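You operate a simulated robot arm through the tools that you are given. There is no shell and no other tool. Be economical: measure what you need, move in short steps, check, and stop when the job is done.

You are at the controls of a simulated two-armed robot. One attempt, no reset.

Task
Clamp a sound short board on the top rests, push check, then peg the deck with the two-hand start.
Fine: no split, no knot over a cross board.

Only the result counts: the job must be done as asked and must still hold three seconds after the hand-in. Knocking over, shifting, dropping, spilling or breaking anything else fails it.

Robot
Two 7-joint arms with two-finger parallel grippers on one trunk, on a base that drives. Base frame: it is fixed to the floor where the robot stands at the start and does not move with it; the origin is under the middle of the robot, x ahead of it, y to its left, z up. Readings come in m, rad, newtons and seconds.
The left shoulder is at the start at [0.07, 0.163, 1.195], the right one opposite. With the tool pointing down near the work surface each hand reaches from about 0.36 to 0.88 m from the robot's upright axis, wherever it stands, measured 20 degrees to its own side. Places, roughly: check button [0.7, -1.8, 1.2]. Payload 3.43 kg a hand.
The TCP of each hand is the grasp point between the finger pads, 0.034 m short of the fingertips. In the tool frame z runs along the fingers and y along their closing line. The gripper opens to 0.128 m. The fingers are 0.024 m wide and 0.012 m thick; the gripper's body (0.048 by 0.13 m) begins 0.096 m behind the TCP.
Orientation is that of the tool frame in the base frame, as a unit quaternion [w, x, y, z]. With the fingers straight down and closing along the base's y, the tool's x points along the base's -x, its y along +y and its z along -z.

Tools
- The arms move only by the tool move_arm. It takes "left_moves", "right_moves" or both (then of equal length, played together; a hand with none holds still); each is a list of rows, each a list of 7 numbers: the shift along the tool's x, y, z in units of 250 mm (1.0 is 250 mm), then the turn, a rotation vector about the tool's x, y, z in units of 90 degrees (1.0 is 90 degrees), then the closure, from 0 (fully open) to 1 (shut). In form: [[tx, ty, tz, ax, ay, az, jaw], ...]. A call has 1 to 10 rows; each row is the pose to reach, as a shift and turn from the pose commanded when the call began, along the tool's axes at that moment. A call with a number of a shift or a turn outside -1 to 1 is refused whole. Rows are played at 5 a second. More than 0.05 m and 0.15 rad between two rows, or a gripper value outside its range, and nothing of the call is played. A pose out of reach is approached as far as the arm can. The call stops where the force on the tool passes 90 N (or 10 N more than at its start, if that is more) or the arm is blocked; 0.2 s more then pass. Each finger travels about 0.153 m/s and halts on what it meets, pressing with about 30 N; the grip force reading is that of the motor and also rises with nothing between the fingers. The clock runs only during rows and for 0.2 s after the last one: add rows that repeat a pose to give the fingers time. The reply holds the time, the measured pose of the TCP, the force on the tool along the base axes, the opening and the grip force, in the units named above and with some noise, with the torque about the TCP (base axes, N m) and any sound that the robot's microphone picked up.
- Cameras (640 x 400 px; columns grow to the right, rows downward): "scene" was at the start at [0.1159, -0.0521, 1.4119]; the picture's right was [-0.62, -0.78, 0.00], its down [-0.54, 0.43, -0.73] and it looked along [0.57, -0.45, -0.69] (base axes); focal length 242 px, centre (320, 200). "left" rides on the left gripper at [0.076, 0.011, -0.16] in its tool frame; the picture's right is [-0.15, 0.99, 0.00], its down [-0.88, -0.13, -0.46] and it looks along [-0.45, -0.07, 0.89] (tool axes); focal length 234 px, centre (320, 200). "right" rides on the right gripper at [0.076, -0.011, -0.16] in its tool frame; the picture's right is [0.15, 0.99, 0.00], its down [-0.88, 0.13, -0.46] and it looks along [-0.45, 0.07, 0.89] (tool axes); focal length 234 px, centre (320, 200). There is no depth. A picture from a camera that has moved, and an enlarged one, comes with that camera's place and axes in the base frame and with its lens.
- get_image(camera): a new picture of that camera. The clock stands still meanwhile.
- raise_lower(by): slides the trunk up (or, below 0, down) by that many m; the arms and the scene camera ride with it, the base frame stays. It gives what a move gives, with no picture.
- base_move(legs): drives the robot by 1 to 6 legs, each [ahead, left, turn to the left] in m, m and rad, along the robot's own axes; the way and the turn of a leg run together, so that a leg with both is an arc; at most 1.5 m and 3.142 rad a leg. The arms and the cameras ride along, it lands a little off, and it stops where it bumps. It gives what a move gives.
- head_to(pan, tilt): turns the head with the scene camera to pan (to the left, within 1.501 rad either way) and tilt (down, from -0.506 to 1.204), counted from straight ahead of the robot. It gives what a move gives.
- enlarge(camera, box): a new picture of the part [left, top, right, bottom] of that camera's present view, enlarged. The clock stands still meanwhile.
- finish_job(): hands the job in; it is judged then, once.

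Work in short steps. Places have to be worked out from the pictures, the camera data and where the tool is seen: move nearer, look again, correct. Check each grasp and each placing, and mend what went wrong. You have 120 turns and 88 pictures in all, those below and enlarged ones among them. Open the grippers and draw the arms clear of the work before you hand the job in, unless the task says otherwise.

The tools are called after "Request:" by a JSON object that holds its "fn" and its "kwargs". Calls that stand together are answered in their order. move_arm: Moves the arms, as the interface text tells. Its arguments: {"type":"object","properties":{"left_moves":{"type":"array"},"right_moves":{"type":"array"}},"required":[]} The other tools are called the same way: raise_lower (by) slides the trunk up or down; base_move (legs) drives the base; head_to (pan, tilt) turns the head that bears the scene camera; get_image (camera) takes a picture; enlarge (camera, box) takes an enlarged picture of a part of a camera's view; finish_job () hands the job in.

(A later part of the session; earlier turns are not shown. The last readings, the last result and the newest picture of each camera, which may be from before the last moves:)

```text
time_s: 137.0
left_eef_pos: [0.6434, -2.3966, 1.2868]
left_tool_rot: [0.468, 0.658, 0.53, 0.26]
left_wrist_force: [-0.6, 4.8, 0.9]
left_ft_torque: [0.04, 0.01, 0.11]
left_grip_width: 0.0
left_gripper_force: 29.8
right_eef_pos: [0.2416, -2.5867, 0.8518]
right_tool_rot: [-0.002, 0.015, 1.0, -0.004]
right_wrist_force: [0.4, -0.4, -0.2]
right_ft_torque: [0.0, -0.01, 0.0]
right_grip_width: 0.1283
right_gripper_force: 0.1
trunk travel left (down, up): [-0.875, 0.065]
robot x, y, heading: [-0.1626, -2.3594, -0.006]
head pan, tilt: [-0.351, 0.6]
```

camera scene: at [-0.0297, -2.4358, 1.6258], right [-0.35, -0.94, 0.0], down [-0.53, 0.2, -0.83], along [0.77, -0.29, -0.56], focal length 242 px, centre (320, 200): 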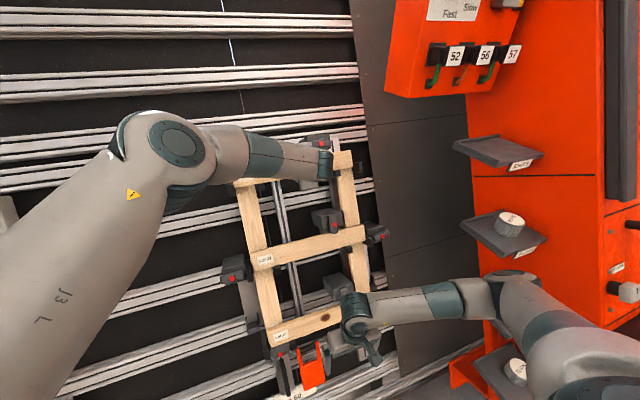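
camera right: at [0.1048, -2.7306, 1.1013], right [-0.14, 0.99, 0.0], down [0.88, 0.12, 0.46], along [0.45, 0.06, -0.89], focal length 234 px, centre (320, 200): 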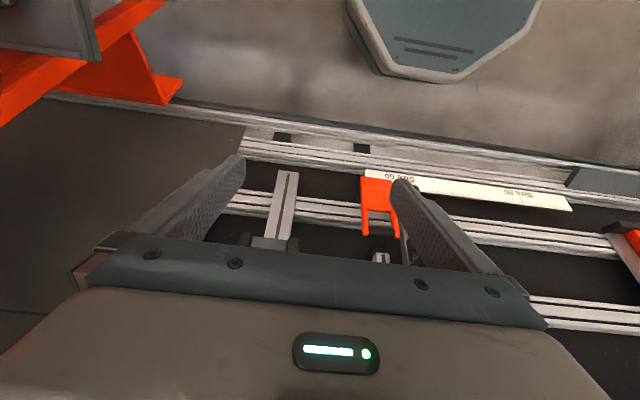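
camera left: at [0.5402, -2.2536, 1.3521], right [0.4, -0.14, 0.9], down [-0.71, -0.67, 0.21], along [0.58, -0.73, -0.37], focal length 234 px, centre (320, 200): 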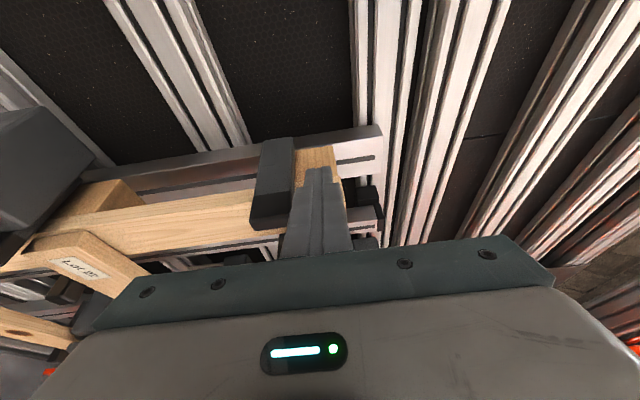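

Now real contact begins (4.8 N). I keep pushing gently.

Request:
{"fn": "move_arm", "kwargs": {"left_moves": [[-0.006, 0, 0.002, 0, 0, 0, 1.0], [-0.012, 0, 0.004, 0, 0, 0, 1.0], [-0.018, 0, 0.006, 0, 0, 0, 1.0], [-0.024, 0, 0.008, 0, 0, 0, 1.0], [-0.024, 0, 0.008, 0, 0, 0, 1.0]]}}

```text
time_s: 138.2
left_eef_pos: [0.6439, -2.397, 1.2873]
left_tool_rot: [0.469, 0.656, 0.531, 0.261]
left_wrist_force: [-4.5, 25.5, -0.6]
left_ft_torque: [0.38, 0.1, 0.55]
left_grip_width: 0.0
left_gripper_force: 30.1
right_eef_pos: [0.2414, -2.5831, 0.853]
right_tool_rot: [-0.003, 0.015, 1.0, -0.006]
right_wrist_force: [0.2, 0.6, -0.4]
right_ft_torque: [-0.01, -0.01, 0.05]
right_grip_width: 0.128
right_gripper_force: 0.1
trunk travel left (down, up): [-0.875, 0.065]
robot x, y, heading: [-0.1599, -2.3587, -0.004]
head pan, tilt: [-0.351, 0.6]
```

The clamp's friction holds it at 25 N. I raise the push gradually, watching the position, which shall move 8 mm.

Request:
{"fn": "move_arm", "kwargs": {"left_moves": [[-0.01, 0, 0.0035, 0, 0, 0, 1.0], [-0.02, 0, 0.007, 0, 0, 0, 1.0], [-0.03, 0, 0.011, 0, 0, 0, 1.0], [-0.03, 0, 0.011, 0, 0, 0, 1.0]]}}

```text
time_s: 139.2
left_eef_pos: [0.6435, -2.3979, 1.2877]
left_tool_rot: [0.469, 0.653, 0.534, 0.262]
left_wrist_force: [-10.3, 44.9, -1.8]
left_ft_torque: [0.61, 0.53, 0.91]
left_grip_width: 0.0
left_gripper_force: 30.1
right_eef_pos: [0.2403, -2.5811, 0.8538]
right_tool_rot: [-0.001, 0.015, 1.0, -0.008]
right_wrist_force: [-0.5, 0.0, 0.5]
right_ft_torque: [0.01, 0.01, -0.02]
right_grip_width: 0.1278
right_gripper_force: 0.1
trunk travel left (down, up): [-0.875, 0.065]
robot x, y, heading: [-0.1575, -2.3631, -0.009]
head pan, tilt: [-0.351, 0.6]
```

The clamp holds it fast, so I must open it, shift the board, and close again. I back the finger off and go, with the right arm tucked a bit more, to the bar's upper end.

Request:
{"fn": "move_arm", "kwargs": {"left_moves": [[0.08, 0, -0.03, 0, 0, 0, 1.0], [0.13, 0, -0.06, 0, 0, 0, 1.0], [0.08, 0.05, -0.2, 0, 0, 0, 1.0], [0.04, 0.1, -0.36, 0, 0, 0, 1.0]], "right_moves": [[0, 0.05, 0, 0, 0, 0, 0], [0, 0.1, 0, 0, 0, 0, 0], [0, 0.15, 0, 0, 0, 0, 0], [0, 0.2, 0, 0, 0, 0, 0]]}}

Request:
{"fn": "base_move", "kwargs": {"legs": [[0, -0.07, 0]]}}

```text
time_s: 140.2
left_eef_pos: [0.5807, -2.3732, 1.3467]
left_tool_rot: [0.468, 0.658, 0.529, 0.26]
left_wrist_force: [0.0, 0.0, 0.8]
left_ft_torque: [-0.01, -0.01, 0.06]
left_grip_width: 0.0
left_gripper_force: 29.6
right_eef_pos: [0.2407, -2.5374, 0.8512]
right_tool_rot: [-0.002, 0.016, 1.0, -0.005]
right_wrist_force: [-0.3, 0.1, -0.9]
right_ft_torque: [0.01, 0.0, 0.02]
right_grip_width: 0.1282
right_gripper_force: 0.0
trunk travel left (down, up): [-0.875, 0.065]
robot x, y, heading: [-0.159, -2.3599, -0.01]
head pan, tilt: [-0.351, 0.6]
```

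```text
time_s: 141.2
left_eef_pos: [0.5817, -2.4339, 1.3455]
left_tool_rot: [0.469, 0.657, 0.531, 0.259]
left_wrist_force: [-0.4, 1.5, -0.4]
left_ft_torque: [-0.02, -0.03, -0.06]
left_grip_width: 0.0
left_gripper_force: 29.2
right_eef_pos: [0.2422, -2.6022, 0.851]
right_tool_rot: [-0.001, 0.014, 1.0, -0.007]
right_wrist_force: [-0.5, 0.0, 0.9]
right_ft_torque: [-0.06, -0.01, -0.02]
right_grip_width: 0.1282
right_gripper_force: 0.2
trunk travel left (down, up): [-0.875, 0.065]
robot x, y, heading: [-0.1604, -2.4291, -0.007]
head pan, tilt: [-0.351, 0.6]
```

Request:
{"fn": "move_arm", "kwargs": {"left_moves": [[-0.138, 0.03, 0.048, 0, 0, 0, 1.0], [-0.277, 0.06, 0.097, 0, 0, 0, 1.0], [-0.415, 0.09, 0.145, 0, 0, 0, 1.0], [-0.553, 0.118, 0.194, 0, 0, 0, 1.0], [-0.69, 0.148, 0.242, 0, 0, 0, 1.0], [-0.83, 0.178, 0.29, 0, 0, 0, 1.0], [-0.968, 0.207, 0.339, 0, 0, 0, 1.0], [-0.968, 0.207, 0.339, 0, 0, 0, 1.0]]}}

Request:
{"fn": "move_arm", "kwargs": {"left_moves": [[-0.108, 0.023, 0.038, 0, 0, 0, 1.0], [-0.108, 0.023, 0.038, 0, 0, 0, 1.0]]}}

```text
time_s: 143.0
left_eef_pos: [0.6055, -2.6939, 1.395]
left_tool_rot: [0.468, 0.657, 0.53, 0.26]
left_wrist_force: [-0.3, -0.3, 0.9]
left_ft_torque: [-0.04, -0.02, -0.03]
left_grip_width: 0.0
left_gripper_force: 30.5
right_eef_pos: [0.2417, -2.6035, 0.851]
right_tool_rot: [-0.002, 0.015, 1.0, -0.004]
right_wrist_force: [0.6, -0.2, 0.7]
right_ft_torque: [-0.02, 0.03, -0.01]
right_grip_width: 0.1283
right_gripper_force: 0.1
trunk travel left (down, up): [-0.875, 0.065]
robot x, y, heading: [-0.1592, -2.4323, -0.012]
head pan, tilt: [-0.351, 0.6]
```

```text
time_s: 143.6
left_eef_pos: [0.6075, -2.7234, 1.3977]
left_tool_rot: [0.469, 0.657, 0.53, 0.26]
left_wrist_force: [0.1, 0.4, -0.1]
left_ft_torque: [-0.04, -0.02, -0.03]
left_grip_width: 0.0001
left_gripper_force: 30.1
right_eef_pos: [0.2416, -2.6044, 0.8515]
right_tool_rot: [-0.001, 0.014, 1.0, -0.004]
right_wrist_force: [-0.2, -0.2, -0.2]
right_ft_torque: [0.0, 0.01, -0.01]
right_grip_width: 0.1279
right_gripper_force: 0.1
trunk travel left (down, up): [-0.875, 0.065]
robot x, y, heading: [-0.1575, -2.4302, -0.008]
head pan, tilt: [-0.351, 0.6]
```

Reached. I advance beside the bar's upper end.

Request:
{"fn": "move_arm", "kwargs": {"left_moves": [[0.026, 0, 0.07, 0, 0, 0, 1.0], [0.052, 0, 0.143, 0, 0, 0, 1.0], [0.078, 0, 0.214, 0, 0, 0, 1.0], [0.078, 0, 0.214, 0, 0, 0, 1.0]]}}

```text
time_s: 144.6
left_eef_pos: [0.6546, -2.7221, 1.3712]
left_tool_rot: [0.47, 0.656, 0.529, 0.262]
left_wrist_force: [0.0, 0.1, 0.9]
left_ft_torque: [-0.07, -0.02, 0.01]
left_grip_width: 0.0
left_gripper_force: 30.5
right_eef_pos: [0.2421, -2.6042, 0.8496]
right_tool_rot: [-0.002, 0.015, 1.0, -0.004]
right_wrist_force: [0.3, -0.4, 0.4]
right_ft_torque: [0.03, -0.04, 0.02]
right_grip_width: 0.1281
right_gripper_force: 0.1
trunk travel left (down, up): [-0.875, 0.065]
robot x, y, heading: [-0.1629, -2.43, -0.008]
head pan, tilt: [-0.351, 0.6]
```

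Now I sweep it left and down, turning the bar counter-clockwise back to open.

Request:
{"fn": "move_arm", "kwargs": {"left_moves": [[0.045, 0, -0.0165, 0, 0, 0, 1.0], [0.09, 0.028, -0.033, 0, 0, 0, 1.0], [0.122, 0.036, -0.045, 0, 0, 0, 1.0], [0.154, 0.04, -0.056, 0, 0, 0, 1.0], [0.185, 0.031, -0.067, 0, 0, 0, 1.0], [0.214, 0.019, -0.078, 0, 0, 0, 1.0], [0.235, 0.002, -0.086, 0, 0, 0, 1.0], [0.255, -0.016, -0.093, 0, 0, 0, 1.0], [0.266, -0.032, -0.097, 0, 0, 0, 1.0]]}}

```text
time_s: 146.6
left_eef_pos: [0.6545, -2.6549, 1.3677]
left_tool_rot: [0.47, 0.656, 0.53, 0.262]
left_wrist_force: [5.3, -3.2, 7.3]
left_ft_torque: [-0.2, -0.24, 0.04]
left_grip_width: 0.0002
left_gripper_force: 30.0
right_eef_pos: [0.2423, -2.6061, 0.8511]
right_tool_rot: [-0.002, 0.015, 1.0, -0.004]
right_wrist_force: [-0.8, 0.1, 0.3]
right_ft_torque: [0.01, -0.01, 0.02]
right_grip_width: 0.1279
right_gripper_force: 0.0
trunk travel left (down, up): [-0.875, 0.065]
robot x, y, heading: [-0.1605, -2.4301, -0.009]
head pan, tilt: [-0.351, 0.6]
```

The bar is against its open stop (7 N). I retreat and go back to the board's left end.

Request:
{"fn": "move_arm", "kwargs": {"left_moves": [[-0.04, 0.01, -0.11, 0, 0, 0, 1.0], [-0.083, 0.01, -0.225, 0, 0, 0, 1.0], [0.065, -0.03, -0.275, 0, 0, 0, 1.0], [0.213, -0.075, -0.326, 0, 0, 0, 1.0], [0.361, -0.12, -0.376, 0, 0, 0, 1.0], [0.509, -0.165, -0.426, 0, 0, 0, 1.0], [0.657, -0.21, -0.477, 0, 0, 0, 1.0], [0.805, -0.255, -0.527, 0, 0, 0, 1.0]]}}

Request:
{"fn": "move_arm", "kwargs": {"left_moves": [[0.08, -0.022, -0.026, 0, 0, 0, 1.0], [0.157, -0.045, -0.053, 0, 0, 0, 1.0], [0.157, -0.045, -0.053, 0, 0, 0, 1.0]]}}

```text
time_s: 148.4
left_eef_pos: [0.5735, -2.4169, 1.3338]
left_tool_rot: [0.469, 0.657, 0.53, 0.26]
left_wrist_force: [-0.5, -0.1, -0.6]
left_ft_torque: [0.02, 0.02, -0.04]
left_grip_width: 0.0
left_gripper_force: 30.4
right_eef_pos: [0.242, -2.6038, 0.851]
right_tool_rot: [-0.002, 0.015, 1.0, -0.006]
right_wrist_force: [-0.8, 1.1, 0.8]
right_ft_torque: [-0.01, 0.03, -0.01]
right_grip_width: 0.1283
right_gripper_force: 0.0
trunk travel left (down, up): [-0.875, 0.065]
robot x, y, heading: [-0.1633, -2.4304, -0.006]
head pan, tilt: [-0.351, 0.6]
```

```text
time_s: 149.2
left_eef_pos: [0.5708, -2.3795, 1.3232]
left_tool_rot: [0.468, 0.658, 0.53, 0.261]
left_wrist_force: [-0.4, -0.8, 0.5]
left_ft_torque: [0.03, 0.0, 0.01]
left_grip_width: 0.0
left_gripper_force: 29.9
right_eef_pos: [0.2407, -2.6062, 0.8503]
right_tool_rot: [-0.001, 0.015, 1.0, -0.003]
right_wrist_force: [-0.5, 0.0, -0.7]
right_ft_torque: [0.0, 0.0, -0.01]
right_grip_width: 0.128
right_gripper_force: 0.1
trunk travel left (down, up): [-0.875, 0.065]
robot x, y, heading: [-0.1606, -2.431, -0.01]
head pan, tilt: [-0.351, 0.6]
```

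I advance beside the end and approach to just before the known contact (TCP y −2.3965).

Request:
{"fn": "move_arm", "kwargs": {"left_moves": [[0.04, 0, 0.1, 0, 0, 0, 1.0], [0.08, 0, 0.21, 0, 0, 0, 1.0], [0.113, 0, 0.308, 0, 0, 0, 1.0], [0.09, 0, 0.317, 0, 0, 0, 1.0], [0.056, 0, 0.328, 0, 0, 0, 1.0], [0.045, 0, 0.332, 0, 0, 0, 1.0], [0.045, 0, 0.332, 0, 0, 0, 1.0]]}}

```text
time_s: 150.8
left_eef_pos: [0.6434, -2.3958, 1.2865]
left_tool_rot: [0.468, 0.656, 0.531, 0.26]
left_wrist_force: [0.5, 0.1, 0.4]
left_ft_torque: [-0.01, -0.01, 0.02]
left_grip_width: 0.0001
left_gripper_force: 30.4
right_eef_pos: [0.2419, -2.6045, 0.8508]
right_tool_rot: [-0.002, 0.015, 1.0, -0.005]
right_wrist_force: [-0.3, 0.4, 0.7]
right_ft_torque: [-0.01, 0.02, -0.01]
right_grip_width: 0.1277
right_gripper_force: 0.0
trunk travel left (down, up): [-0.875, 0.065]
robot x, y, heading: [-0.156, -2.4302, -0.01]
head pan, tilt: [-0.351, 0.6]
```

At the contact point. I push 4 mm and read.

Request:
{"fn": "move_arm", "kwargs": {"left_moves": [[-0.005, 0, 0.002, 0, 0, 0, 1.0], [-0.01, 0, 0.0037, 0, 0, 0, 1.0], [-0.015, 0, 0.0055, 0, 0, 0, 1.0], [-0.015, 0, 0.0055, 0, 0, 0, 1.0]]}}

```text
time_s: 151.8
left_eef_pos: [0.645, -2.3972, 1.2867]
left_tool_rot: [0.468, 0.657, 0.532, 0.26]
left_wrist_force: [0.1, 6.6, -0.2]
left_ft_torque: [0.08, -0.01, 0.19]
left_grip_width: 0.0001
left_gripper_force: 29.4
right_eef_pos: [0.2423, -2.6047, 0.851]
right_tool_rot: [-0.001, 0.014, 1.0, -0.004]
right_wrist_force: [-0.1, -0.6, -0.8]
right_ft_torque: [0.02, 0.0, -0.02]
right_grip_width: 0.1278
right_gripper_force: 0.1
trunk travel left (down, up): [-0.875, 0.065]
robot x, y, heading: [-0.1601, -2.4297, -0.003]
head pan, tilt: [-0.351, 0.6]
```

Still held at 6.6 N without moving. I need to see the clamp bar and the right end: one zoom.

Request:
{"fn": "enlarge", "kwargs": {"camera": "scene", "box": [285, 105, 385, 175]}}

```text
5.71 times, centred on (335, 140) of scene
camera zoom: at [-0.0266, -2.4598, 1.6255], right [-0.35, -0.94, 0.0], down [-0.53, 0.2, -0.83], along [0.77, -0.29, -0.56], focal length 1385 px, centre (234, 543)
```

zoom: 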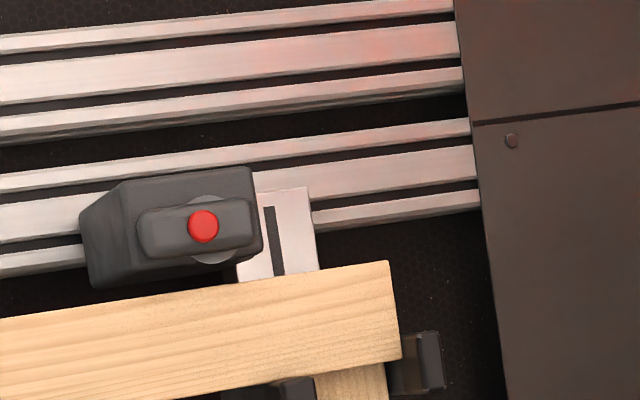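

The clamp is open and the right end appears to lie at its post. I push a little more to see whether it is truly blocked.

Request:
{"fn": "move_arm", "kwargs": {"left_moves": [[-0.008, 0, 0.003, 0, 0, 0, 1.0], [-0.016, 0, 0.006, 0, 0, 0, 1.0], [-0.016, 0, 0.006, 0, 0, 0, 1.0]]}}

```text
time_s: 152.6
left_eef_pos: [0.6437, -2.3971, 1.2872]
left_tool_rot: [0.468, 0.655, 0.532, 0.261]
left_wrist_force: [-2.8, 21.3, -0.2]
left_ft_torque: [0.27, 0.09, 0.46]
left_grip_width: 0.0
left_gripper_force: 30.1
right_eef_pos: [0.2434, -2.6028, 0.8514]
right_tool_rot: [-0.001, 0.014, 1.0, -0.005]
right_wrist_force: [0.3, -0.4, -0.3]
right_ft_torque: [0.0, -0.01, 0.03]
right_grip_width: 0.1281
right_gripper_force: 0.0
trunk travel left (down, up): [-0.875, 0.065]
robot x, y, heading: [-0.1627, -2.4279, -0.006]
head pan, tilt: [-0.351, 0.6]
```

Blocked at 21 N. To learn the true free play I will grip the board again at its middle and slide it both ways. First I retract and return to the straight pre-grasp pose.

Request:
{"fn": "move_arm", "kwargs": {"left_moves": [[0.06, 0, -0.02, 0, 0, 0, 1.0], [0.11, 0, -0.05, 0, 0, 0, 1.0], [0.06, 0, -0.2, 0, 0, 0, 1.0], [0.0, 0, -0.35, 0, 0, 0, 0.8], [-0.03, 0, -0.415, 0, 0, 0, 0.4]]}}

Request:
{"fn": "move_arm", "kwargs": {"left_moves": [[-0.126, -0.006, 0.052, 0, 0.032, 0, 0.375], [-0.252, -0.012, 0.104, 0, 0.063, 0, 0.375], [-0.378, -0.018, 0.156, 0, 0.095, 0, 0.375], [-0.505, -0.025, 0.209, 0, 0.127, 0, 0.375], [-0.631, -0.031, 0.261, 0, 0.159, 0, 0.375], [-0.757, -0.037, 0.313, 0, 0.19, 0, 0.375], [-0.883, -0.043, 0.365, 0, 0.222, 0, 0.375], [-0.883, -0.043, 0.365, 0, 0.222, 0, 0.375]]}}

```text
time_s: 153.8
left_eef_pos: [0.5539, -2.3763, 1.3328]
left_tool_rot: [0.468, 0.657, 0.531, 0.26]
left_wrist_force: [0.2, 0.1, 0.0]
left_ft_torque: [-0.01, 0.04, 0.0]
left_grip_width: 0.0767
left_gripper_force: 0.2
right_eef_pos: [0.2422, -2.6048, 0.8501]
right_tool_rot: [-0.003, 0.014, 1.0, -0.004]
right_wrist_force: [0.5, 1.0, -0.7]
right_ft_torque: [0.0, 0.0, -0.02]
right_grip_width: 0.1281
right_gripper_force: 0.2
trunk travel left (down, up): [-0.875, 0.065]
robot x, y, heading: [-0.1626, -2.4289, -0.012]
head pan, tilt: [-0.351, 0.6]
```

```text
time_s: 155.6
left_eef_pos: [0.5591, -2.613, 1.3179]
left_tool_rot: [0.369, 0.602, 0.604, 0.37]
left_wrist_force: [0.5, 0.6, 0.2]
left_ft_torque: [-0.03, 0.04, -0.03]
left_grip_width: 0.08
left_gripper_force: 0.0
right_eef_pos: [0.2417, -2.6059, 0.8511]
right_tool_rot: [-0.002, 0.016, 1.0, -0.005]
right_wrist_force: [0.2, -0.1, 0.0]
right_ft_torque: [-0.01, -0.01, -0.01]
right_grip_width: 0.128
right_gripper_force: 0.1
trunk travel left (down, up): [-0.875, 0.065]
robot x, y, heading: [-0.162, -2.4306, -0.003]
head pan, tilt: [-0.351, 0.6]
```

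Straight again. I advance 11.8 cm and close on the board.

Request:
{"fn": "move_arm", "kwargs": {"left_moves": [[0, 0.0, 0.15, 0, 0, 0, 0.375], [0, 0.0, 0.3, 0, 0, 0, 0.375], [0, 0.0, 0.42, 0, 0, 0, 0.375], [0, 0.0, 0.468, 0, 0, 0, 0.375], [0, 0.0, 0.468, 0, 0, 0, 0.55], [0, 0.0, 0.468, 0, 0, 0, 0.65], [0, 0.0, 0.468, 0, 0, 0, 0.65]]}}

```text
time_s: 157.2
left_eef_pos: [0.6637, -2.6137, 1.2659]
left_tool_rot: [0.369, 0.603, 0.602, 0.371]
left_wrist_force: [5.1, -1.5, 7.2]
left_ft_torque: [0.24, 0.05, -0.05]
left_grip_width: 0.0598
left_gripper_force: 30.0
right_eef_pos: [0.2427, -2.6053, 0.8507]
right_tool_rot: [-0.002, 0.015, 1.0, -0.003]
right_wrist_force: [1.2, -0.9, -0.1]
right_ft_torque: [-0.04, -0.06, 0.03]
right_grip_width: 0.1279
right_gripper_force: 0.0
trunk travel left (down, up): [-0.875, 0.065]
robot x, y, heading: [-0.1615, -2.431, -0.011]
head pan, tilt: [-0.351, 0.6]
```

Gripped. I slide right by 5 mm first and read.

Request:
{"fn": "move_arm", "kwargs": {"left_moves": [[-0.01, 0.004, 0, 0, 0, 0, 0.65], [-0.02, 0.006, 0, 0, 0, 0, 0.65], [-0.02, 0.006, 0, 0, 0, 0, 0.65]]}}

```text
time_s: 158.0
left_eef_pos: [0.6652, -2.6147, 1.2669]
left_tool_rot: [0.368, 0.601, 0.605, 0.37]
left_wrist_force: [-3.4, 14.2, 0.0]
left_ft_torque: [0.64, 0.15, 0.3]
left_grip_width: 0.0599
left_gripper_force: 30.0
right_eef_pos: [0.2418, -2.6024, 0.8506]
right_tool_rot: [-0.002, 0.014, 1.0, -0.005]
right_wrist_force: [0.1, -0.6, 0.8]
right_ft_torque: [0.02, 0.02, -0.02]
right_grip_width: 0.1281
right_gripper_force: 0.0
trunk travel left (down, up): [-0.875, 0.065]
robot x, y, heading: [-0.1608, -2.4287, -0.011]
head pan, tilt: [-0.351, 0.6]
```

Right is truly blocked: the board already touches the right post, so it must go left. I slide 8 mm left.

Request:
{"fn": "move_arm", "kwargs": {"left_moves": [[0.02, 0, 0, 0, 0, 0, 0.65], [0.03, 0, 0, 0, 0, 0, 0.65], [0.04, 0, 0, 0, 0, 0, 0.65], [0.05, 0, 0, 0, 0, 0, 0.65], [0.05, 0, 0, 0, 0, 0, 0.65]]}}

```text
time_s: 159.2
left_eef_pos: [0.663, -2.6089, 1.2657]
left_tool_rot: [0.37, 0.603, 0.602, 0.37]
left_wrist_force: [0.2, -1.7, 1.4]
left_ft_torque: [-0.55, 0.1, -0.37]
left_grip_width: 0.0599
left_gripper_force: 29.9
right_eef_pos: [0.2413, -2.6063, 0.8513]
right_tool_rot: [-0.001, 0.015, 1.0, -0.003]
right_wrist_force: [0.8, 0.4, 0.2]
right_ft_torque: [0.04, 0.01, 0.03]
right_grip_width: 0.1279
right_gripper_force: 0.2
trunk travel left (down, up): [-0.875, 0.065]
robot x, y, heading: [-0.1601, -2.4274, -0.011]
head pan, tilt: [-0.351, 0.6]
```

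It moves left freely (−2.614 → −2.609). I go on in small steps to find the left post.

Request:
{"fn": "move_arm", "kwargs": {"left_moves": [[0.008, 0, 0, 0, 0, 0, 0.65], [0.016, 0, 0, 0, 0, 0, 0.65], [0.016, 0, 0, 0, 0, 0, 0.65]]}}

```text
time_s: 160.0
left_eef_pos: [0.6625, -2.6049, 1.2661]
left_tool_rot: [0.369, 0.602, 0.603, 0.37]
left_wrist_force: [-1.4, -5.5, 3.5]
left_ft_torque: [-0.21, 0.12, -0.2]
left_grip_width: 0.0598
left_gripper_force: 30.2
right_eef_pos: [0.2422, -2.6043, 0.8505]
right_tool_rot: [-0.002, 0.015, 1.0, -0.003]
right_wrist_force: [0.3, -0.1, 0.2]
right_ft_torque: [0.02, 0.04, -0.01]
right_grip_width: 0.1278
right_gripper_force: 0.0
trunk travel left (down, up): [-0.875, 0.065]
robot x, y, heading: [-0.1594, -2.4289, -0.014]
head pan, tilt: [-0.351, 0.6]
```

Request:
{"fn": "move_arm", "kwargs": {"left_moves": [[0.006, 0, 0, 0, 0, 0, 0.65], [0.012, 0, 0, 0, 0, 0, 0.65], [0.012, 0, 0, 0, 0, 0, 0.65]]}}

```text
time_s: 160.8
left_eef_pos: [0.663, -2.6044, 1.2648]
left_tool_rot: [0.369, 0.604, 0.602, 0.37]
left_wrist_force: [1.4, -14.7, 5.7]
left_ft_torque: [-0.46, 0.15, 0.0]
left_grip_width: 0.0598
left_gripper_force: 29.9
right_eef_pos: [0.2411, -2.6074, 0.8504]
right_tool_rot: [-0.002, 0.015, 1.0, -0.002]
right_wrist_force: [-0.1, 0.4, -0.7]
right_ft_torque: [0.01, -0.02, 0.02]
right_grip_width: 0.1282
right_gripper_force: 0.1
trunk travel left (down, up): [-0.875, 0.065]
robot x, y, heading: [-0.1614, -2.4311, -0.007]
head pan, tilt: [-0.351, 0.6]
```

Free play is ~9.5 mm: right stop at −2.6142, left stop at −2.6047. The 8 mm error was at the right stop, so the aligned place is TCP y ≈ −2.606. I move there.

Request:
{"fn": "move_arm", "kwargs": {"left_moves": [[-0.012, 0, 0, 0, 0, 0, 0.65], [-0.024, 0, 0, 0, 0, 0, 0.65], [-0.027, 0, 0, 0, 0, 0, 0.65], [-0.027, 0, 0, 0, 0, 0, 0.65]]}}

```text
time_s: 161.8
left_eef_pos: [0.6638, -2.6045, 1.2657]
left_tool_rot: [0.368, 0.602, 0.604, 0.371]
left_wrist_force: [-1.6, 2.2, 1.0]
left_ft_torque: [0.11, 0.14, -0.69]
left_grip_width: 0.0599
left_gripper_force: 30.2
right_eef_pos: [0.2413, -2.6036, 0.8507]
right_tool_rot: [-0.002, 0.014, 1.0, -0.005]
right_wrist_force: [-0.9, 0.0, 0.0]
right_ft_torque: [-0.02, -0.02, -0.03]
right_grip_width: 0.1281
right_gripper_force: 0.0
trunk travel left (down, up): [-0.875, 0.065]
robot x, y, heading: [-0.1589, -2.4286, -0.009]
head pan, tilt: [-0.351, 0.6]
```

Request:
{"fn": "move_arm", "kwargs": {"left_moves": [[-0.005, 0.002, 0, 0, 0, 0, 0.65], [-0.009, 0.002, 0, 0, 0, 0, 0.65], [-0.009, 0.002, 0, 0, 0, 0, 0.65]]}}

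```text
time_s: 162.6
left_eef_pos: [0.6638, -2.6097, 1.2652]
left_tool_rot: [0.369, 0.602, 0.603, 0.37]
left_wrist_force: [-3.2, 1.3, -0.1]
left_ft_torque: [0.12, 0.11, 0.7]
left_grip_width: 0.0599
left_gripper_force: 29.8
right_eef_pos: [0.2412, -2.6059, 0.8515]
right_tool_rot: [-0.001, 0.014, 1.0, -0.004]
right_wrist_force: [-0.6, -0.1, 0.6]
right_ft_torque: [0.0, 0.04, 0.0]
right_grip_width: 0.1281
right_gripper_force: 0.1
trunk travel left (down, up): [-0.875, 0.065]
robot x, y, heading: [-0.1609, -2.429, -0.016]
head pan, tilt: [-0.351, 0.6]
```

Readings scatter by a mm or two, so I rely on the commanded offsets: play ≈10 mm, target 8 mm from the right stop, i.e. 2.4 mm further left than now.

Request:
{"fn": "move_arm", "kwargs": {"left_moves": [[0.006, 0, 0, 0, 0, 0, 0.65], [0.011, 0, 0, 0, 0, 0, 0.65], [0.011, 0, 0, 0, 0, 0, 0.65], [0.011, 0, 0, 0, 0, 0, 0.65]]}}

```text
time_s: 163.6
left_eef_pos: [0.6637, -2.607, 1.2657]
left_tool_rot: [0.369, 0.603, 0.602, 0.371]
left_wrist_force: [-2.2, -1.4, -0.7]
left_ft_torque: [0.24, 0.1, 0.34]
left_grip_width: 0.0598
left_gripper_force: 30.3
right_eef_pos: [0.2416, -2.6064, 0.8506]
right_tool_rot: [-0.002, 0.014, 1.0, -0.004]
right_wrist_force: [-0.3, 0.0, -0.7]
right_ft_torque: [0.01, -0.02, 0.02]
right_grip_width: 0.128
right_gripper_force: 0.1
trunk travel left (down, up): [-0.875, 0.065]
robot x, y, heading: [-0.1616, -2.4298, -0.006]
head pan, tilt: [-0.351, 0.6]
```

Measured −2.607, target met. I press it down lightly, release, and retreat.

Request:
{"fn": "move_arm", "kwargs": {"left_moves": [[0, -0.008, 0.01, 0, 0, 0, 0.65], [0, -0.008, 0.01, 0, 0, 0, 0.5], [0, -0.004, 0.005, 0, 0, 0, 0.375], [0, -0.004, 0, 0, 0, 0, 0.375], [0, -0.004, -0.1, 0, 0, 0, 0.375], [0, -0.004, -0.28, 0, 0, 0, 0.375], [0, -0.004, -0.46, 0, 0, 0, 0.6], [0, -0.004, -0.46, 0, 0, 0, 1.0]]}}

```text
time_s: 165.4
left_eef_pos: [0.5619, -2.6079, 1.3153]
left_tool_rot: [0.369, 0.602, 0.603, 0.37]
left_wrist_force: [1.0, -1.1, -0.2]
left_ft_torque: [-0.01, 0.0, 0.02]
left_grip_width: 0.0
left_gripper_force: 29.7
right_eef_pos: [0.2422, -2.6049, 0.8507]
right_tool_rot: [-0.002, 0.015, 1.0, -0.004]
right_wrist_force: [-0.4, 0.4, -0.2]
right_ft_torque: [0.0, -0.01, -0.02]
right_grip_width: 0.1279
right_gripper_force: 0.0
trunk travel left (down, up): [-0.875, 0.065]
robot x, y, heading: [-0.1599, -2.4333, -0.007]
head pan, tilt: [-0.351, 0.6]
```

Now I repeat the proven clamp-closing motion: pose in front and below the bar's left end.

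Request:
{"fn": "move_arm", "kwargs": {"left_moves": [[-0.046, 0.028, 0, 0, -0.055, 0, 1.0], [-0.093, 0.056, 0.002, 0, -0.111, 0, 1.0], [-0.14, 0.085, 0.004, 0, -0.167, 0, 1.0], [-0.186, 0.113, 0.005, 0, -0.222, 0, 1.0], [-0.186, 0.113, 0.005, 0, -0.222, 0, 1.0]]}}

Request:
{"fn": "move_arm", "kwargs": {"left_moves": [[0.03, 0, 0.08, 0, 0, 0, 1.0], [0.06, 0, 0.16, 0, 0, 0, 1.0], [0.083, 0, 0.225, 0, 0, 0, 1.0], [0.083, 0, 0.225, 0, 0, 0, 1.0]]}}

```text
time_s: 166.6
left_eef_pos: [0.5752, -2.6529, 1.3418]
left_tool_rot: [0.468, 0.657, 0.53, 0.26]
left_wrist_force: [0.3, -0.6, -0.9]
left_ft_torque: [-0.01, -0.01, -0.02]
left_grip_width: 0.0001
left_gripper_force: 30.3
right_eef_pos: [0.2425, -2.6046, 0.85]
right_tool_rot: [-0.001, 0.015, 1.0, -0.003]
right_wrist_force: [-1.1, -0.3, -0.1]
right_ft_torque: [0.02, -0.03, 0.03]
right_grip_width: 0.1279
right_gripper_force: 0.1
trunk travel left (down, up): [-0.875, 0.065]
robot x, y, heading: [-0.1611, -2.4307, -0.006]
head pan, tilt: [-0.351, 0.6]
```

```text
time_s: 167.6
left_eef_pos: [0.629, -2.6523, 1.3146]
left_tool_rot: [0.468, 0.657, 0.531, 0.26]
left_wrist_force: [0.1, 0.8, 1.1]
left_ft_torque: [0.0, 0.0, 0.0]
left_grip_width: 0.0
left_gripper_force: 30.2
right_eef_pos: [0.2425, -2.6056, 0.8521]
right_tool_rot: [-0.002, 0.015, 1.0, -0.003]
right_wrist_force: [-0.3, 0.2, -0.7]
right_ft_torque: [0.0, -0.02, -0.01]
right_grip_width: 0.1279
right_gripper_force: 0.0
trunk travel left (down, up): [-0.875, 0.065]
robot x, y, heading: [-0.1592, -2.4312, -0.005]
head pan, tilt: [-0.351, 0.6]
```

Request:
{"fn": "move_arm", "kwargs": {"left_moves": [[-0.008, 0.03, 0, 0, 0, 0, 1.0], [0.007, 0.056, -0.005, 0, 0, 0, 1.0], [0.018, 0.08, -0.01, 0, 0, 0, 1.0], [0.025, 0.115, -0.012, 0, 0, 0, 1.0], [0.0295, 0.148, -0.0137, 0, 0, 0, 1.0], [0.022, 0.18, -0.01, 0, 0, 0, 1.0], [0.011, 0.212, -0.007, 0, 0, 0, 1.0], [-0.006, 0.234, -0.001, 0, 0, 0, 1.0], [-0.023, 0.256, 0.0055, 0, 0, 0, 1.0], [-0.0455, 0.272, 0.014, 0, 0, 0, 1.0]]}}

Request:
{"fn": "move_arm", "kwargs": {"left_moves": [[-0.02, 0, 0.007, 0, 0, 0, 1.0], [-0.036, 0, 0.012, 0, 0, 0, 1.0], [-0.044, 0, 0.015, 0, 0, 0, 1.0], [-0.044, 0, 0.015, 0, 0, 0, 1.0]]}}

```text
time_s: 169.8
left_eef_pos: [0.6591, -2.6641, 1.3773]
left_tool_rot: [0.468, 0.657, 0.53, 0.261]
left_wrist_force: [0.4, 0.7, 0.2]
left_ft_torque: [-0.02, -0.02, -0.01]
left_grip_width: 0.0
left_gripper_force: 30.1
right_eef_pos: [0.2431, -2.606, 0.8508]
right_tool_rot: [-0.002, 0.015, 1.0, -0.004]
right_wrist_force: [0.5, -0.5, 0.1]
right_ft_torque: [0.01, 0.03, 0.0]
right_grip_width: 0.1281
right_gripper_force: 0.0
trunk travel left (down, up): [-0.875, 0.065]
robot x, y, heading: [-0.1628, -2.4334, -0.003]
head pan, tilt: [-0.351, 0.6]
```

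```text
time_s: 170.8
left_eef_pos: [0.6596, -2.6646, 1.3764]
left_tool_rot: [0.468, 0.654, 0.533, 0.262]
left_wrist_force: [-9.4, 33.8, -10.0]
left_ft_torque: [0.68, 0.18, 0.64]
left_grip_width: 0.0
left_gripper_force: 29.4
right_eef_pos: [0.2414, -2.6004, 0.8524]
right_tool_rot: [-0.001, 0.013, 1.0, -0.007]
right_wrist_force: [-0.7, 0.3, -0.5]
right_ft_torque: [-0.03, -0.01, -0.03]
right_grip_width: 0.1281
right_gripper_force: 0.0
trunk travel left (down, up): [-0.875, 0.065]
robot x, y, heading: [-0.1647, -2.4303, -0.008]
head pan, tilt: [-0.351, 0.6]
```

Bar at its stop (34 N). I retreat and drive back to the check button.

Request:
{"fn": "move_arm", "kwargs": {"left_moves": [[0.05, 0, -0.02, 0, 0, 0, 1.0], [0.06, 0, -0.15, 0, 0, 0, 1.0], [0.08, 0, -0.3, 0, 0, 0, 1.0], [0.22, 0, -0.4, 0, 0, 0, 1.0], [0.4, 0, -0.4, 0, 0, 0, 1.0], [0.57, 0, -0.4, 0, 0, 0, 1.0], [0.74, 0, -0.4, 0, 0, 0, 1.0], [0.9, 0, -0.4, 0, 0, 0, 1.0]]}}

Request:
{"fn": "base_move", "kwargs": {"legs": [[-0.1, 0, 0], [0, 0.64, 0], [0.1, 0, 0]]}}

```text
time_s: 172.6
left_eef_pos: [0.6447, -2.4271, 1.3822]
left_tool_rot: [0.468, 0.658, 0.529, 0.26]
left_wrist_force: [0.8, 0.9, -0.2]
left_ft_torque: [-0.02, -0.04, -0.03]
left_grip_width: 0.0
left_gripper_force: 30.2
right_eef_pos: [0.2425, -2.6042, 0.8506]
right_tool_rot: [-0.001, 0.015, 1.0, -0.005]
right_wrist_force: [0.1, -0.4, 0.7]
right_ft_torque: [-0.03, 0.01, 0.01]
right_grip_width: 0.1279
right_gripper_force: 0.2
trunk travel left (down, up): [-0.875, 0.065]
robot x, y, heading: [-0.1607, -2.4288, -0.013]
head pan, tilt: [-0.351, 0.6]
```

```text
time_s: 177.7
left_eef_pos: [0.6447, -1.7947, 1.3842]
left_tool_rot: [0.469, 0.657, 0.529, 0.262]
left_wrist_force: [0.1, -0.3, 0.4]
left_ft_torque: [0.05, 0.02, 0.0]
left_grip_width: 0.0
left_gripper_force: 29.8
right_eef_pos: [0.2452, -1.9702, 0.8521]
right_tool_rot: [-0.001, 0.014, 1.0, -0.005]
right_wrist_force: [-0.8, -0.4, 0.7]
right_ft_torque: [-0.01, 0.0, -0.02]
right_grip_width: 0.128
right_gripper_force: 0.0
trunk travel left (down, up): [-0.875, 0.065]
robot x, y, heading: [-0.1579, -1.7903, -0.009]
head pan, tilt: [-0.351, 0.6]
```

Practically the same start pose as before, so I repeat the press, then back off to the reading pose.

Request:
{"fn": "move_arm", "kwargs": {"left_moves": [[0.03, -0.14, 0.02, 0, 0, 0, 1.0], [0.06, -0.28, 0.08, 0, 0, 0, 1.0], [0.1, -0.424, 0.161, 0, 0, 0, 1.0], [0.137, -0.425, 0.26, 0, 0, 0, 1.0], [0.162, -0.425, 0.33, 0, 0, 0, 1.0], [0.169, -0.425, 0.349, 0, 0, 0, 1.0], [0.174, -0.425, 0.362, 0, 0, 0, 1.0], [0.179, -0.425, 0.377, 0, 0, 0, 1.0], [0.179, -0.425, 0.377, 0, 0, 0, 1.0]]}}

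Request:
{"fn": "move_arm", "kwargs": {"left_moves": [[-0.03, 0, -0.08, 0, 0, 0, 1.0], [-0.08, 0.08, -0.2, 0, 0, 0, 1.0], [-0.11, 0.2, -0.3, 0, 0, 0, 1.0], [-0.11, 0.34, -0.3, 0, 0, 0, 1.0]]}}

Request:
{"fn": "enlarge", "kwargs": {"camera": "left", "box": [50, 0, 310, 180]}}

```text
time_s: 179.7
left_eef_pos: [0.6835, -1.7846, 1.244]
left_tool_rot: [0.47, 0.657, 0.528, 0.261]
left_wrist_force: [-31.2, 2.6, 3.2]
left_ft_torque: [0.06, 0.45, 0.09]
left_grip_width: 0.0001
left_gripper_force: 29.9
right_eef_pos: [0.2412, -1.9695, 0.8542]
right_tool_rot: [0.0, 0.013, 1.0, -0.004]
right_wrist_force: [-0.4, 0.2, -0.5]
right_ft_torque: [0.02, 0.0, 0.0]
right_grip_width: 0.1278
right_gripper_force: 0.1
trunk travel left (down, up): [-0.875, 0.065]
robot x, y, heading: [-0.1588, -1.795, -0.005]
head pan, tilt: [-0.351, 0.6]
```

```text
time_s: 180.7
left_eef_pos: [0.6608, -1.7848, 1.3526]
left_tool_rot: [0.467, 0.657, 0.531, 0.261]
left_wrist_force: [-0.4, 0.1, -0.7]
left_ft_torque: [0.0, -0.02, 0.0]
left_grip_width: 0.0002
left_gripper_force: 30.2
right_eef_pos: [0.2468, -1.9702, 0.8504]
right_tool_rot: [-0.003, 0.014, 1.0, -0.003]
right_wrist_force: [0.5, -0.3, 0.8]
right_ft_torque: [-0.01, 0.01, -0.01]
right_grip_width: 0.1283
right_gripper_force: 0.1
trunk travel left (down, up): [-0.875, 0.065]
robot x, y, heading: [-0.1582, -1.7964, -0.007]
head pan, tilt: [-0.351, 0.6]
```

```text
2.22 times, centred on (180, 90) of left
camera zoom: at [0.5551, -1.6598, 1.4179], right [0.41, -0.14, 0.9], down [-0.71, -0.67, 0.21], along [0.58, -0.73, -0.37], focal length 520 px, centre (631, 444)
```

zoom: 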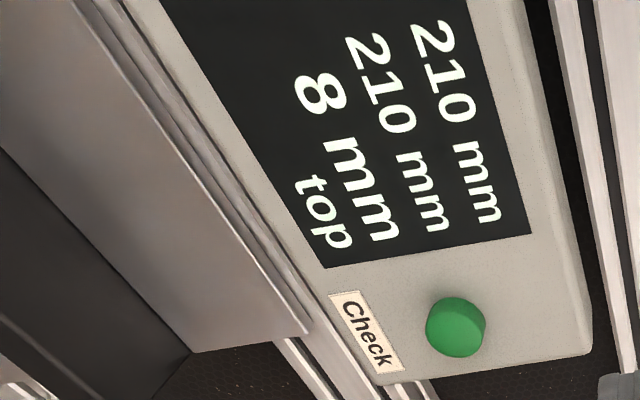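

Still 8 mm. Re-measuring the right end in the older pictures shows it stood at −2.810 at the first check, and the finger push had in fact slid it to the right stop (−2.820); my later shift moved it back left. So the right stop is correct, and the clamped board slides under a push. I go back and push it right again.

Request:
{"fn": "move_arm", "kwargs": {"left_moves": [[-0.05, 0, -0.14, 0, 0, 0, 1.0], [-0.1, 0, -0.28, 0, 0, 0, 1.0]]}}

Request:
{"fn": "base_move", "kwargs": {"legs": [[-0.1, 0, 0], [0, -0.58, 0], [0.1, 0, 0]]}}

```text
time_s: 181.3
left_eef_pos: [0.5895, -1.7844, 1.3872]
left_tool_rot: [0.469, 0.656, 0.53, 0.261]
left_wrist_force: [0.1, 0.0, 0.0]
left_ft_torque: [0.01, -0.01, 0.03]
left_grip_width: 0.0001
left_gripper_force: 29.9
right_eef_pos: [0.2454, -1.9692, 0.8521]
right_tool_rot: [-0.002, 0.013, 1.0, -0.004]
right_wrist_force: [-0.5, -0.9, -0.4]
right_ft_torque: [0.0, -0.01, -0.01]
right_grip_width: 0.1282
right_gripper_force: 0.0
trunk travel left (down, up): [-0.875, 0.065]
robot x, y, heading: [-0.1585, -1.7933, -0.007]
head pan, tilt: [-0.351, 0.6]
```

```text
time_s: 186.1
left_eef_pos: [0.5841, -2.3622, 1.3877]
left_tool_rot: [0.469, 0.656, 0.53, 0.262]
left_wrist_force: [0.1, 0.3, 0.4]
left_ft_torque: [0.03, -0.01, 0.0]
left_grip_width: 0.0
left_gripper_force: 29.6
right_eef_pos: [0.2399, -2.5483, 0.8514]
right_tool_rot: [-0.002, 0.012, 1.0, -0.004]
right_wrist_force: [0.2, 0.5, -0.4]
right_ft_torque: [0.02, -0.02, 0.01]
right_grip_width: 0.1281
right_gripper_force: 0.0
trunk travel left (down, up): [-0.875, 0.065]
robot x, y, heading: [-0.1639, -2.3733, -0.001]
head pan, tilt: [-0.351, 0.6]
```

Request:
{"fn": "move_arm", "kwargs": {"left_moves": [[0, -0.12, 0.03, 0, 0, 0, 1.0], [-0.005, -0.25, 0.068, 0, 0, 0, 1.0], [0.03, -0.251, 0.17, 0, 0, 0, 1.0], [0.07, -0.252, 0.27, 0, 0, 0, 1.0], [0.105, -0.252, 0.368, 0, 0, 0, 1.0], [0.08, -0.252, 0.377, 0, 0, 0, 1.0], [0.05, -0.252, 0.388, 0, 0, 0, 1.0], [0.05, -0.252, 0.388, 0, 0, 0, 1.0]]}}

Request:
{"fn": "move_arm", "kwargs": {"left_moves": [[-0.012, 0, 0.0044, 0, 0, 0, 1.0], [-0.024, 0, 0.0088, 0, 0, 0, 1.0], [-0.036, 0, 0.013, 0, 0, 0, 1.0], [-0.048, 0, 0.0175, 0, 0, 0, 1.0], [-0.06, 0, 0.022, 0, 0, 0, 1.0], [-0.06, 0, 0.022, 0, 0, 0, 1.0]]}}

```text
time_s: 187.9
left_eef_pos: [0.6439, -2.3828, 1.2876]
left_tool_rot: [0.468, 0.656, 0.532, 0.261]
left_wrist_force: [0.0, -0.2, 0.7]
left_ft_torque: [0.03, 0.0, -0.01]
left_grip_width: 0.0
left_gripper_force: 29.6
right_eef_pos: [0.2411, -2.5477, 0.8508]
right_tool_rot: [-0.002, 0.012, 1.0, -0.004]
right_wrist_force: [-0.5, 0.7, -0.3]
right_ft_torque: [0.01, 0.01, -0.04]
right_grip_width: 0.1281
right_gripper_force: 0.0
trunk travel left (down, up): [-0.875, 0.065]
robot x, y, heading: [-0.1588, -2.3737, -0.003]
head pan, tilt: [-0.351, 0.6]
```

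```text
time_s: 189.3
left_eef_pos: [0.6446, -2.3974, 1.2879]
left_tool_rot: [0.467, 0.656, 0.532, 0.262]
left_wrist_force: [-0.1, 5.3, 0.5]
left_ft_torque: [0.05, -0.04, 0.13]
left_grip_width: 0.0002
left_gripper_force: 29.7
right_eef_pos: [0.24, -2.5479, 0.8512]
right_tool_rot: [-0.003, 0.012, 1.0, -0.005]
right_wrist_force: [-0.8, 0.1, -0.3]
right_ft_torque: [-0.02, 0.0, 0.01]
right_grip_width: 0.1281
right_gripper_force: 0.0
trunk travel left (down, up): [-0.875, 0.065]
robot x, y, heading: [-0.1642, -2.3747, -0.002]
head pan, tilt: [-0.351, 0.6]
```

Contact again at −2.397, the right stop as before. I press to about 20 N to seat it, then withdraw and return to the check button.

Request:
{"fn": "move_arm", "kwargs": {"left_moves": [[-0.01, 0, 0.0035, 0, 0, 0, 1.0], [-0.02, 0, 0.007, 0, 0, 0, 1.0], [-0.02, 0, 0.007, 0, 0, 0, 1.0], [0.03, 0, -0.01, 0, 0, 0, 1.0], [0.09, 0, -0.04, 0, 0, 0, 1.0], [0.05, 0.05, -0.2, 0, 0, 0, 1.0], [0.01, 0.1, -0.36, 0, 0, 0, 1.0], [0.01, 0.25, -0.36, 0, 0, 0, 1.0]]}}

Request:
{"fn": "enlarge", "kwargs": {"camera": "scene", "box": [230, 110, 430, 260]}}

```text
time_s: 191.1
left_eef_pos: [0.5977, -2.3658, 1.382]
left_tool_rot: [0.467, 0.657, 0.531, 0.262]
left_wrist_force: [0.3, -0.2, -0.6]
left_ft_torque: [-0.01, -0.01, -0.01]
left_grip_width: 0.0
left_gripper_force: 29.6
right_eef_pos: [0.2406, -2.5496, 0.8504]
right_tool_rot: [-0.004, 0.013, 1.0, -0.004]
right_wrist_force: [-0.2, 0.3, -0.5]
right_ft_torque: [0.01, 0.0, -0.01]
right_grip_width: 0.1281
right_gripper_force: 0.0
trunk travel left (down, up): [-0.875, 0.065]
robot x, y, heading: [-0.1601, -2.3729, 0.002]
head pan, tilt: [-0.351, 0.6]
```

```text
2.67 times, centred on (330, 185) of scene
camera zoom: at [-0.0276, -2.4066, 1.6253], right [-0.35, -0.94, 0.0], down [-0.53, 0.2, -0.82], along [0.77, -0.29, -0.57], focal length 646 px, centre (293, 240)
```

zoom: 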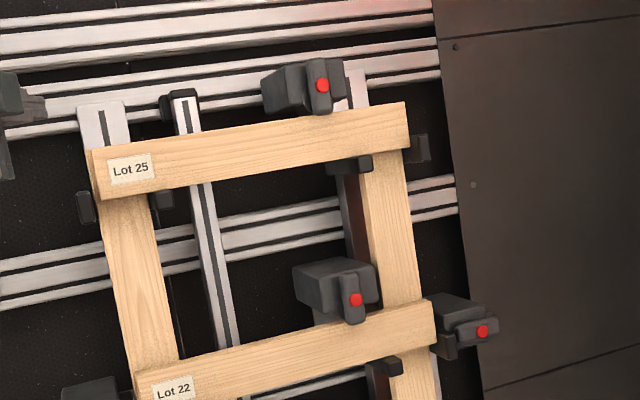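

The board is clamped and its right end now agrees with the middle board within measuring error. Back to the check button.

Request:
{"fn": "base_move", "kwargs": {"legs": [[-0.1, 0, 0], [0, 0.571, 0], [0.1, 0, 0]]}}

```text
time_s: 195.8
left_eef_pos: [0.5924, -1.7885, 1.3836]
left_tool_rot: [0.468, 0.656, 0.531, 0.263]
left_wrist_force: [0.3, -0.5, 0.0]
left_ft_torque: [-0.01, -0.02, 0.02]
left_grip_width: 0.0001
left_gripper_force: 30.1
right_eef_pos: [0.2374, -1.9732, 0.8521]
right_tool_rot: [-0.002, 0.01, 1.0, -0.005]
right_wrist_force: [0.1, 0.4, 0.4]
right_ft_torque: [-0.01, -0.01, 0.04]
right_grip_width: 0.1281
right_gripper_force: 0.1
trunk travel left (down, up): [-0.875, 0.065]
robot x, y, heading: [-0.1642, -1.7996, 0.001]
head pan, tilt: [-0.351, 0.6]
```

Request:
{"fn": "move_arm", "kwargs": {"left_moves": [[0.045, -0.11, 0.11, 0, 0, 0, 1.0], [0.09, -0.22, 0.22, 0, 0, 0, 1.0], [0.141, -0.333, 0.355, 0, 0, 0, 1.0], [0.185, -0.333, 0.47, 0, 0, 0, 1.0], [0.208, -0.333, 0.535, 0, 0, 0, 1.0], [0.216, -0.333, 0.557, 0, 0, 0, 1.0], [0.224, -0.333, 0.58, 0, 0, 0, 1.0], [0.224, -0.333, 0.58, 0, 0, 0, 1.0]]}}

Request:
{"fn": "move_arm", "kwargs": {"left_moves": [[-0.03, 0, -0.08, 0, 0, 0, 1.0], [-0.08, 0.08, -0.2, 0, 0, 0, 1.0], [-0.11, 0.2, -0.3, 0, 0, 0, 1.0], [-0.11, 0.34, -0.3, 0, 0, 0, 1.0]]}}

Request:
{"fn": "enlarge", "kwargs": {"camera": "left", "box": [50, 0, 310, 180]}}

```text
time_s: 197.7
left_eef_pos: [0.6849, -1.7841, 1.2452]
left_tool_rot: [0.47, 0.656, 0.53, 0.262]
left_wrist_force: [-45.7, 5.8, 6.7]
left_ft_torque: [0.04, 0.64, 0.19]
left_grip_width: 0.0001
left_gripper_force: 29.9
right_eef_pos: [0.2334, -1.9716, 0.8538]
right_tool_rot: [0.001, 0.01, 1.0, -0.004]
right_wrist_force: [0.3, -0.2, -0.6]
right_ft_torque: [-0.02, 0.03, -0.02]
right_grip_width: 0.1283
right_gripper_force: 0.0
trunk travel left (down, up): [-0.875, 0.065]
robot x, y, heading: [-0.1638, -1.7998, -0.001]
head pan, tilt: [-0.351, 0.6]
```

```text
time_s: 198.7
left_eef_pos: [0.6653, -1.7865, 1.3495]
left_tool_rot: [0.466, 0.656, 0.533, 0.261]
left_wrist_force: [-0.1, -0.6, -1.4]
left_ft_torque: [0.03, 0.01, 0.01]
left_grip_width: 0.0001
left_gripper_force: 29.7
right_eef_pos: [0.2406, -1.9727, 0.849]
right_tool_rot: [-0.004, 0.011, 1.0, -0.004]
right_wrist_force: [0.3, -0.4, 0.8]
right_ft_torque: [0.03, 0.03, 0.01]
right_grip_width: 0.1279
right_gripper_force: 0.1
trunk travel left (down, up): [-0.875, 0.065]
robot x, y, heading: [-0.1643, -1.8007, 0.003]
head pan, tilt: [-0.351, 0.6]
```

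```text
2.22 times, centred on (180, 90) of left
camera zoom: at [0.5599, -1.6619, 1.4144], right [0.41, -0.14, 0.9], down [-0.7, -0.68, 0.21], along [0.58, -0.72, -0.37], focal length 520 px, centre (631, 444)
```

zoom: 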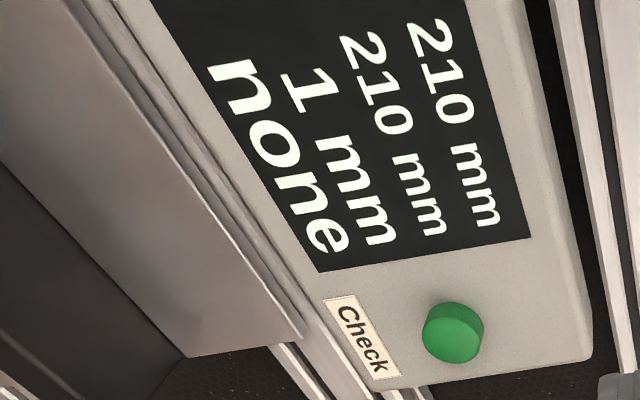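

Ends 1 mm, off: none — the check is good. Now to the two-hand start: I retreat, back away and drive in front of the console, lowering the trunk again.

Request:
{"fn": "move_arm", "kwargs": {"left_moves": [[-0.05, 0, -0.14, 0, 0, 0, 1.0], [-0.1, 0, -0.28, 0, 0, 0, 1.0]], "right_moves": [[0, 0, -0.15, 0, 0, 0, 1.0], [0, 0, -0.3, 0, 0, 0, 1.0]]}}

Request:
{"fn": "base_move", "kwargs": {"legs": [[-0.35, 0, 0], [0, 0.78, 0]]}}

Request:
{"fn": "move_arm", "kwargs": {"left_moves": [[0, 0, 0, 0.0284, 0.0508, -0.0714, 1.0], [0, 0, 0, 0.0567, 0.1016, -0.1427, 1.0], [0, 0, 0, 0.0851, 0.1524, -0.2141, 1.0], [0, 0, 0, 0.1134, 0.2031, -0.2854, 1.0], [0, 0, 0, 0.1418, 0.2539, -0.3568, 1.0], [0, 0, 0, 0.1701, 0.3047, -0.4281, 1.0], [0, 0, 0, 0.1985, 0.3555, -0.4995, 1.0]]}}

Request:
{"fn": "move_arm", "kwargs": {"left_moves": [[0, 0, 0, 0.0284, 0.0508, -0.0714, 1.0], [0, 0, 0, 0.0567, 0.1016, -0.1427, 1.0], [0, 0, 0, 0.0851, 0.1524, -0.2141, 1.0], [0, 0, 0, 0.1134, 0.2031, -0.2854, 1.0], [0, 0, 0, 0.1418, 0.2539, -0.3568, 1.0], [0, 0, 0, 0.1701, 0.3047, -0.4281, 1.0], [0, 0, 0, 0.1985, 0.3555, -0.4995, 1.0]]}}

```text
time_s: 199.2
left_eef_pos: [0.5958, -1.7855, 1.3846]
left_tool_rot: [0.468, 0.654, 0.533, 0.262]
left_wrist_force: [-0.5, 0.5, 0.1]
left_ft_torque: [-0.02, 0.0, 0.02]
left_grip_width: 0.0002
left_gripper_force: 30.2
right_eef_pos: [0.2383, -1.972, 0.9262]
right_tool_rot: [-0.002, 0.012, 1.0, -0.004]
right_wrist_force: [-0.1, -0.1, 0.0]
right_ft_torque: [0.01, -0.01, -0.04]
right_grip_width: 0.0
right_gripper_force: 29.6
trunk travel left (down, up): [-0.875, 0.065]
robot x, y, heading: [-0.1649, -1.7984, -0.002]
head pan, tilt: [-0.351, 0.6]
```

```text
time_s: 205.3
left_eef_pos: [0.2515, -1.0082, 1.3834]
left_tool_rot: [0.467, 0.657, 0.531, 0.261]
left_wrist_force: [0.3, 0.7, -0.2]
left_ft_torque: [0.03, -0.01, 0.0]
left_grip_width: 0.0
left_gripper_force: 30.0
right_eef_pos: [-0.105, -1.1939, 0.925]
right_tool_rot: [-0.004, 0.013, 1.0, -0.003]
right_wrist_force: [-0.1, 0.0, 0.5]
right_ft_torque: [-0.02, 0.03, -0.02]
right_grip_width: 0.0004
right_gripper_force: 30.2
trunk travel left (down, up): [-0.875, 0.065]
robot x, y, heading: [-0.5075, -1.0182, -0.009]
head pan, tilt: [-0.351, 0.6]
```

```text
time_s: 206.9
left_eef_pos: [0.2521, -1.009, 1.3826]
left_tool_rot: [0.267, 0.375, 0.875, 0.149]
left_wrist_force: [0.1, -0.9, 0.3]
left_ft_torque: [0.03, 0.01, 0.05]
left_grip_width: 0.0001
left_gripper_force: 29.6
right_eef_pos: [-0.1063, -1.1941, 0.9254]
right_tool_rot: [-0.003, 0.013, 1.0, -0.003]
right_wrist_force: [-0.5, -0.2, 0.7]
right_ft_torque: [0.02, -0.01, 0.02]
right_grip_width: 0.0
right_gripper_force: 30.1
trunk travel left (down, up): [-0.875, 0.065]
robot x, y, heading: [-0.5066, -1.0212, -0.006]
head pan, tilt: [-0.351, 0.6]
```

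```text
time_s: 208.5
left_eef_pos: [0.2529, -1.0091, 1.3835]
left_tool_rot: [-0.001, -0.001, 1.0, -0.001]
left_wrist_force: [-0.1, 0.2, -0.3]
left_ft_torque: [0.0, 0.01, 0.0]
left_grip_width: 0.0
left_gripper_force: 30.0
right_eef_pos: [-0.1055, -1.1948, 0.9268]
right_tool_rot: [-0.003, 0.013, 1.0, -0.004]
right_wrist_force: [-1.7, -0.5, -0.6]
right_ft_torque: [0.02, 0.0, 0.02]
right_grip_width: 0.0002
right_gripper_force: 29.7
trunk travel left (down, up): [-0.875, 0.065]
robot x, y, heading: [-0.5104, -1.0202, -0.005]
head pan, tilt: [-0.351, 0.6]
```

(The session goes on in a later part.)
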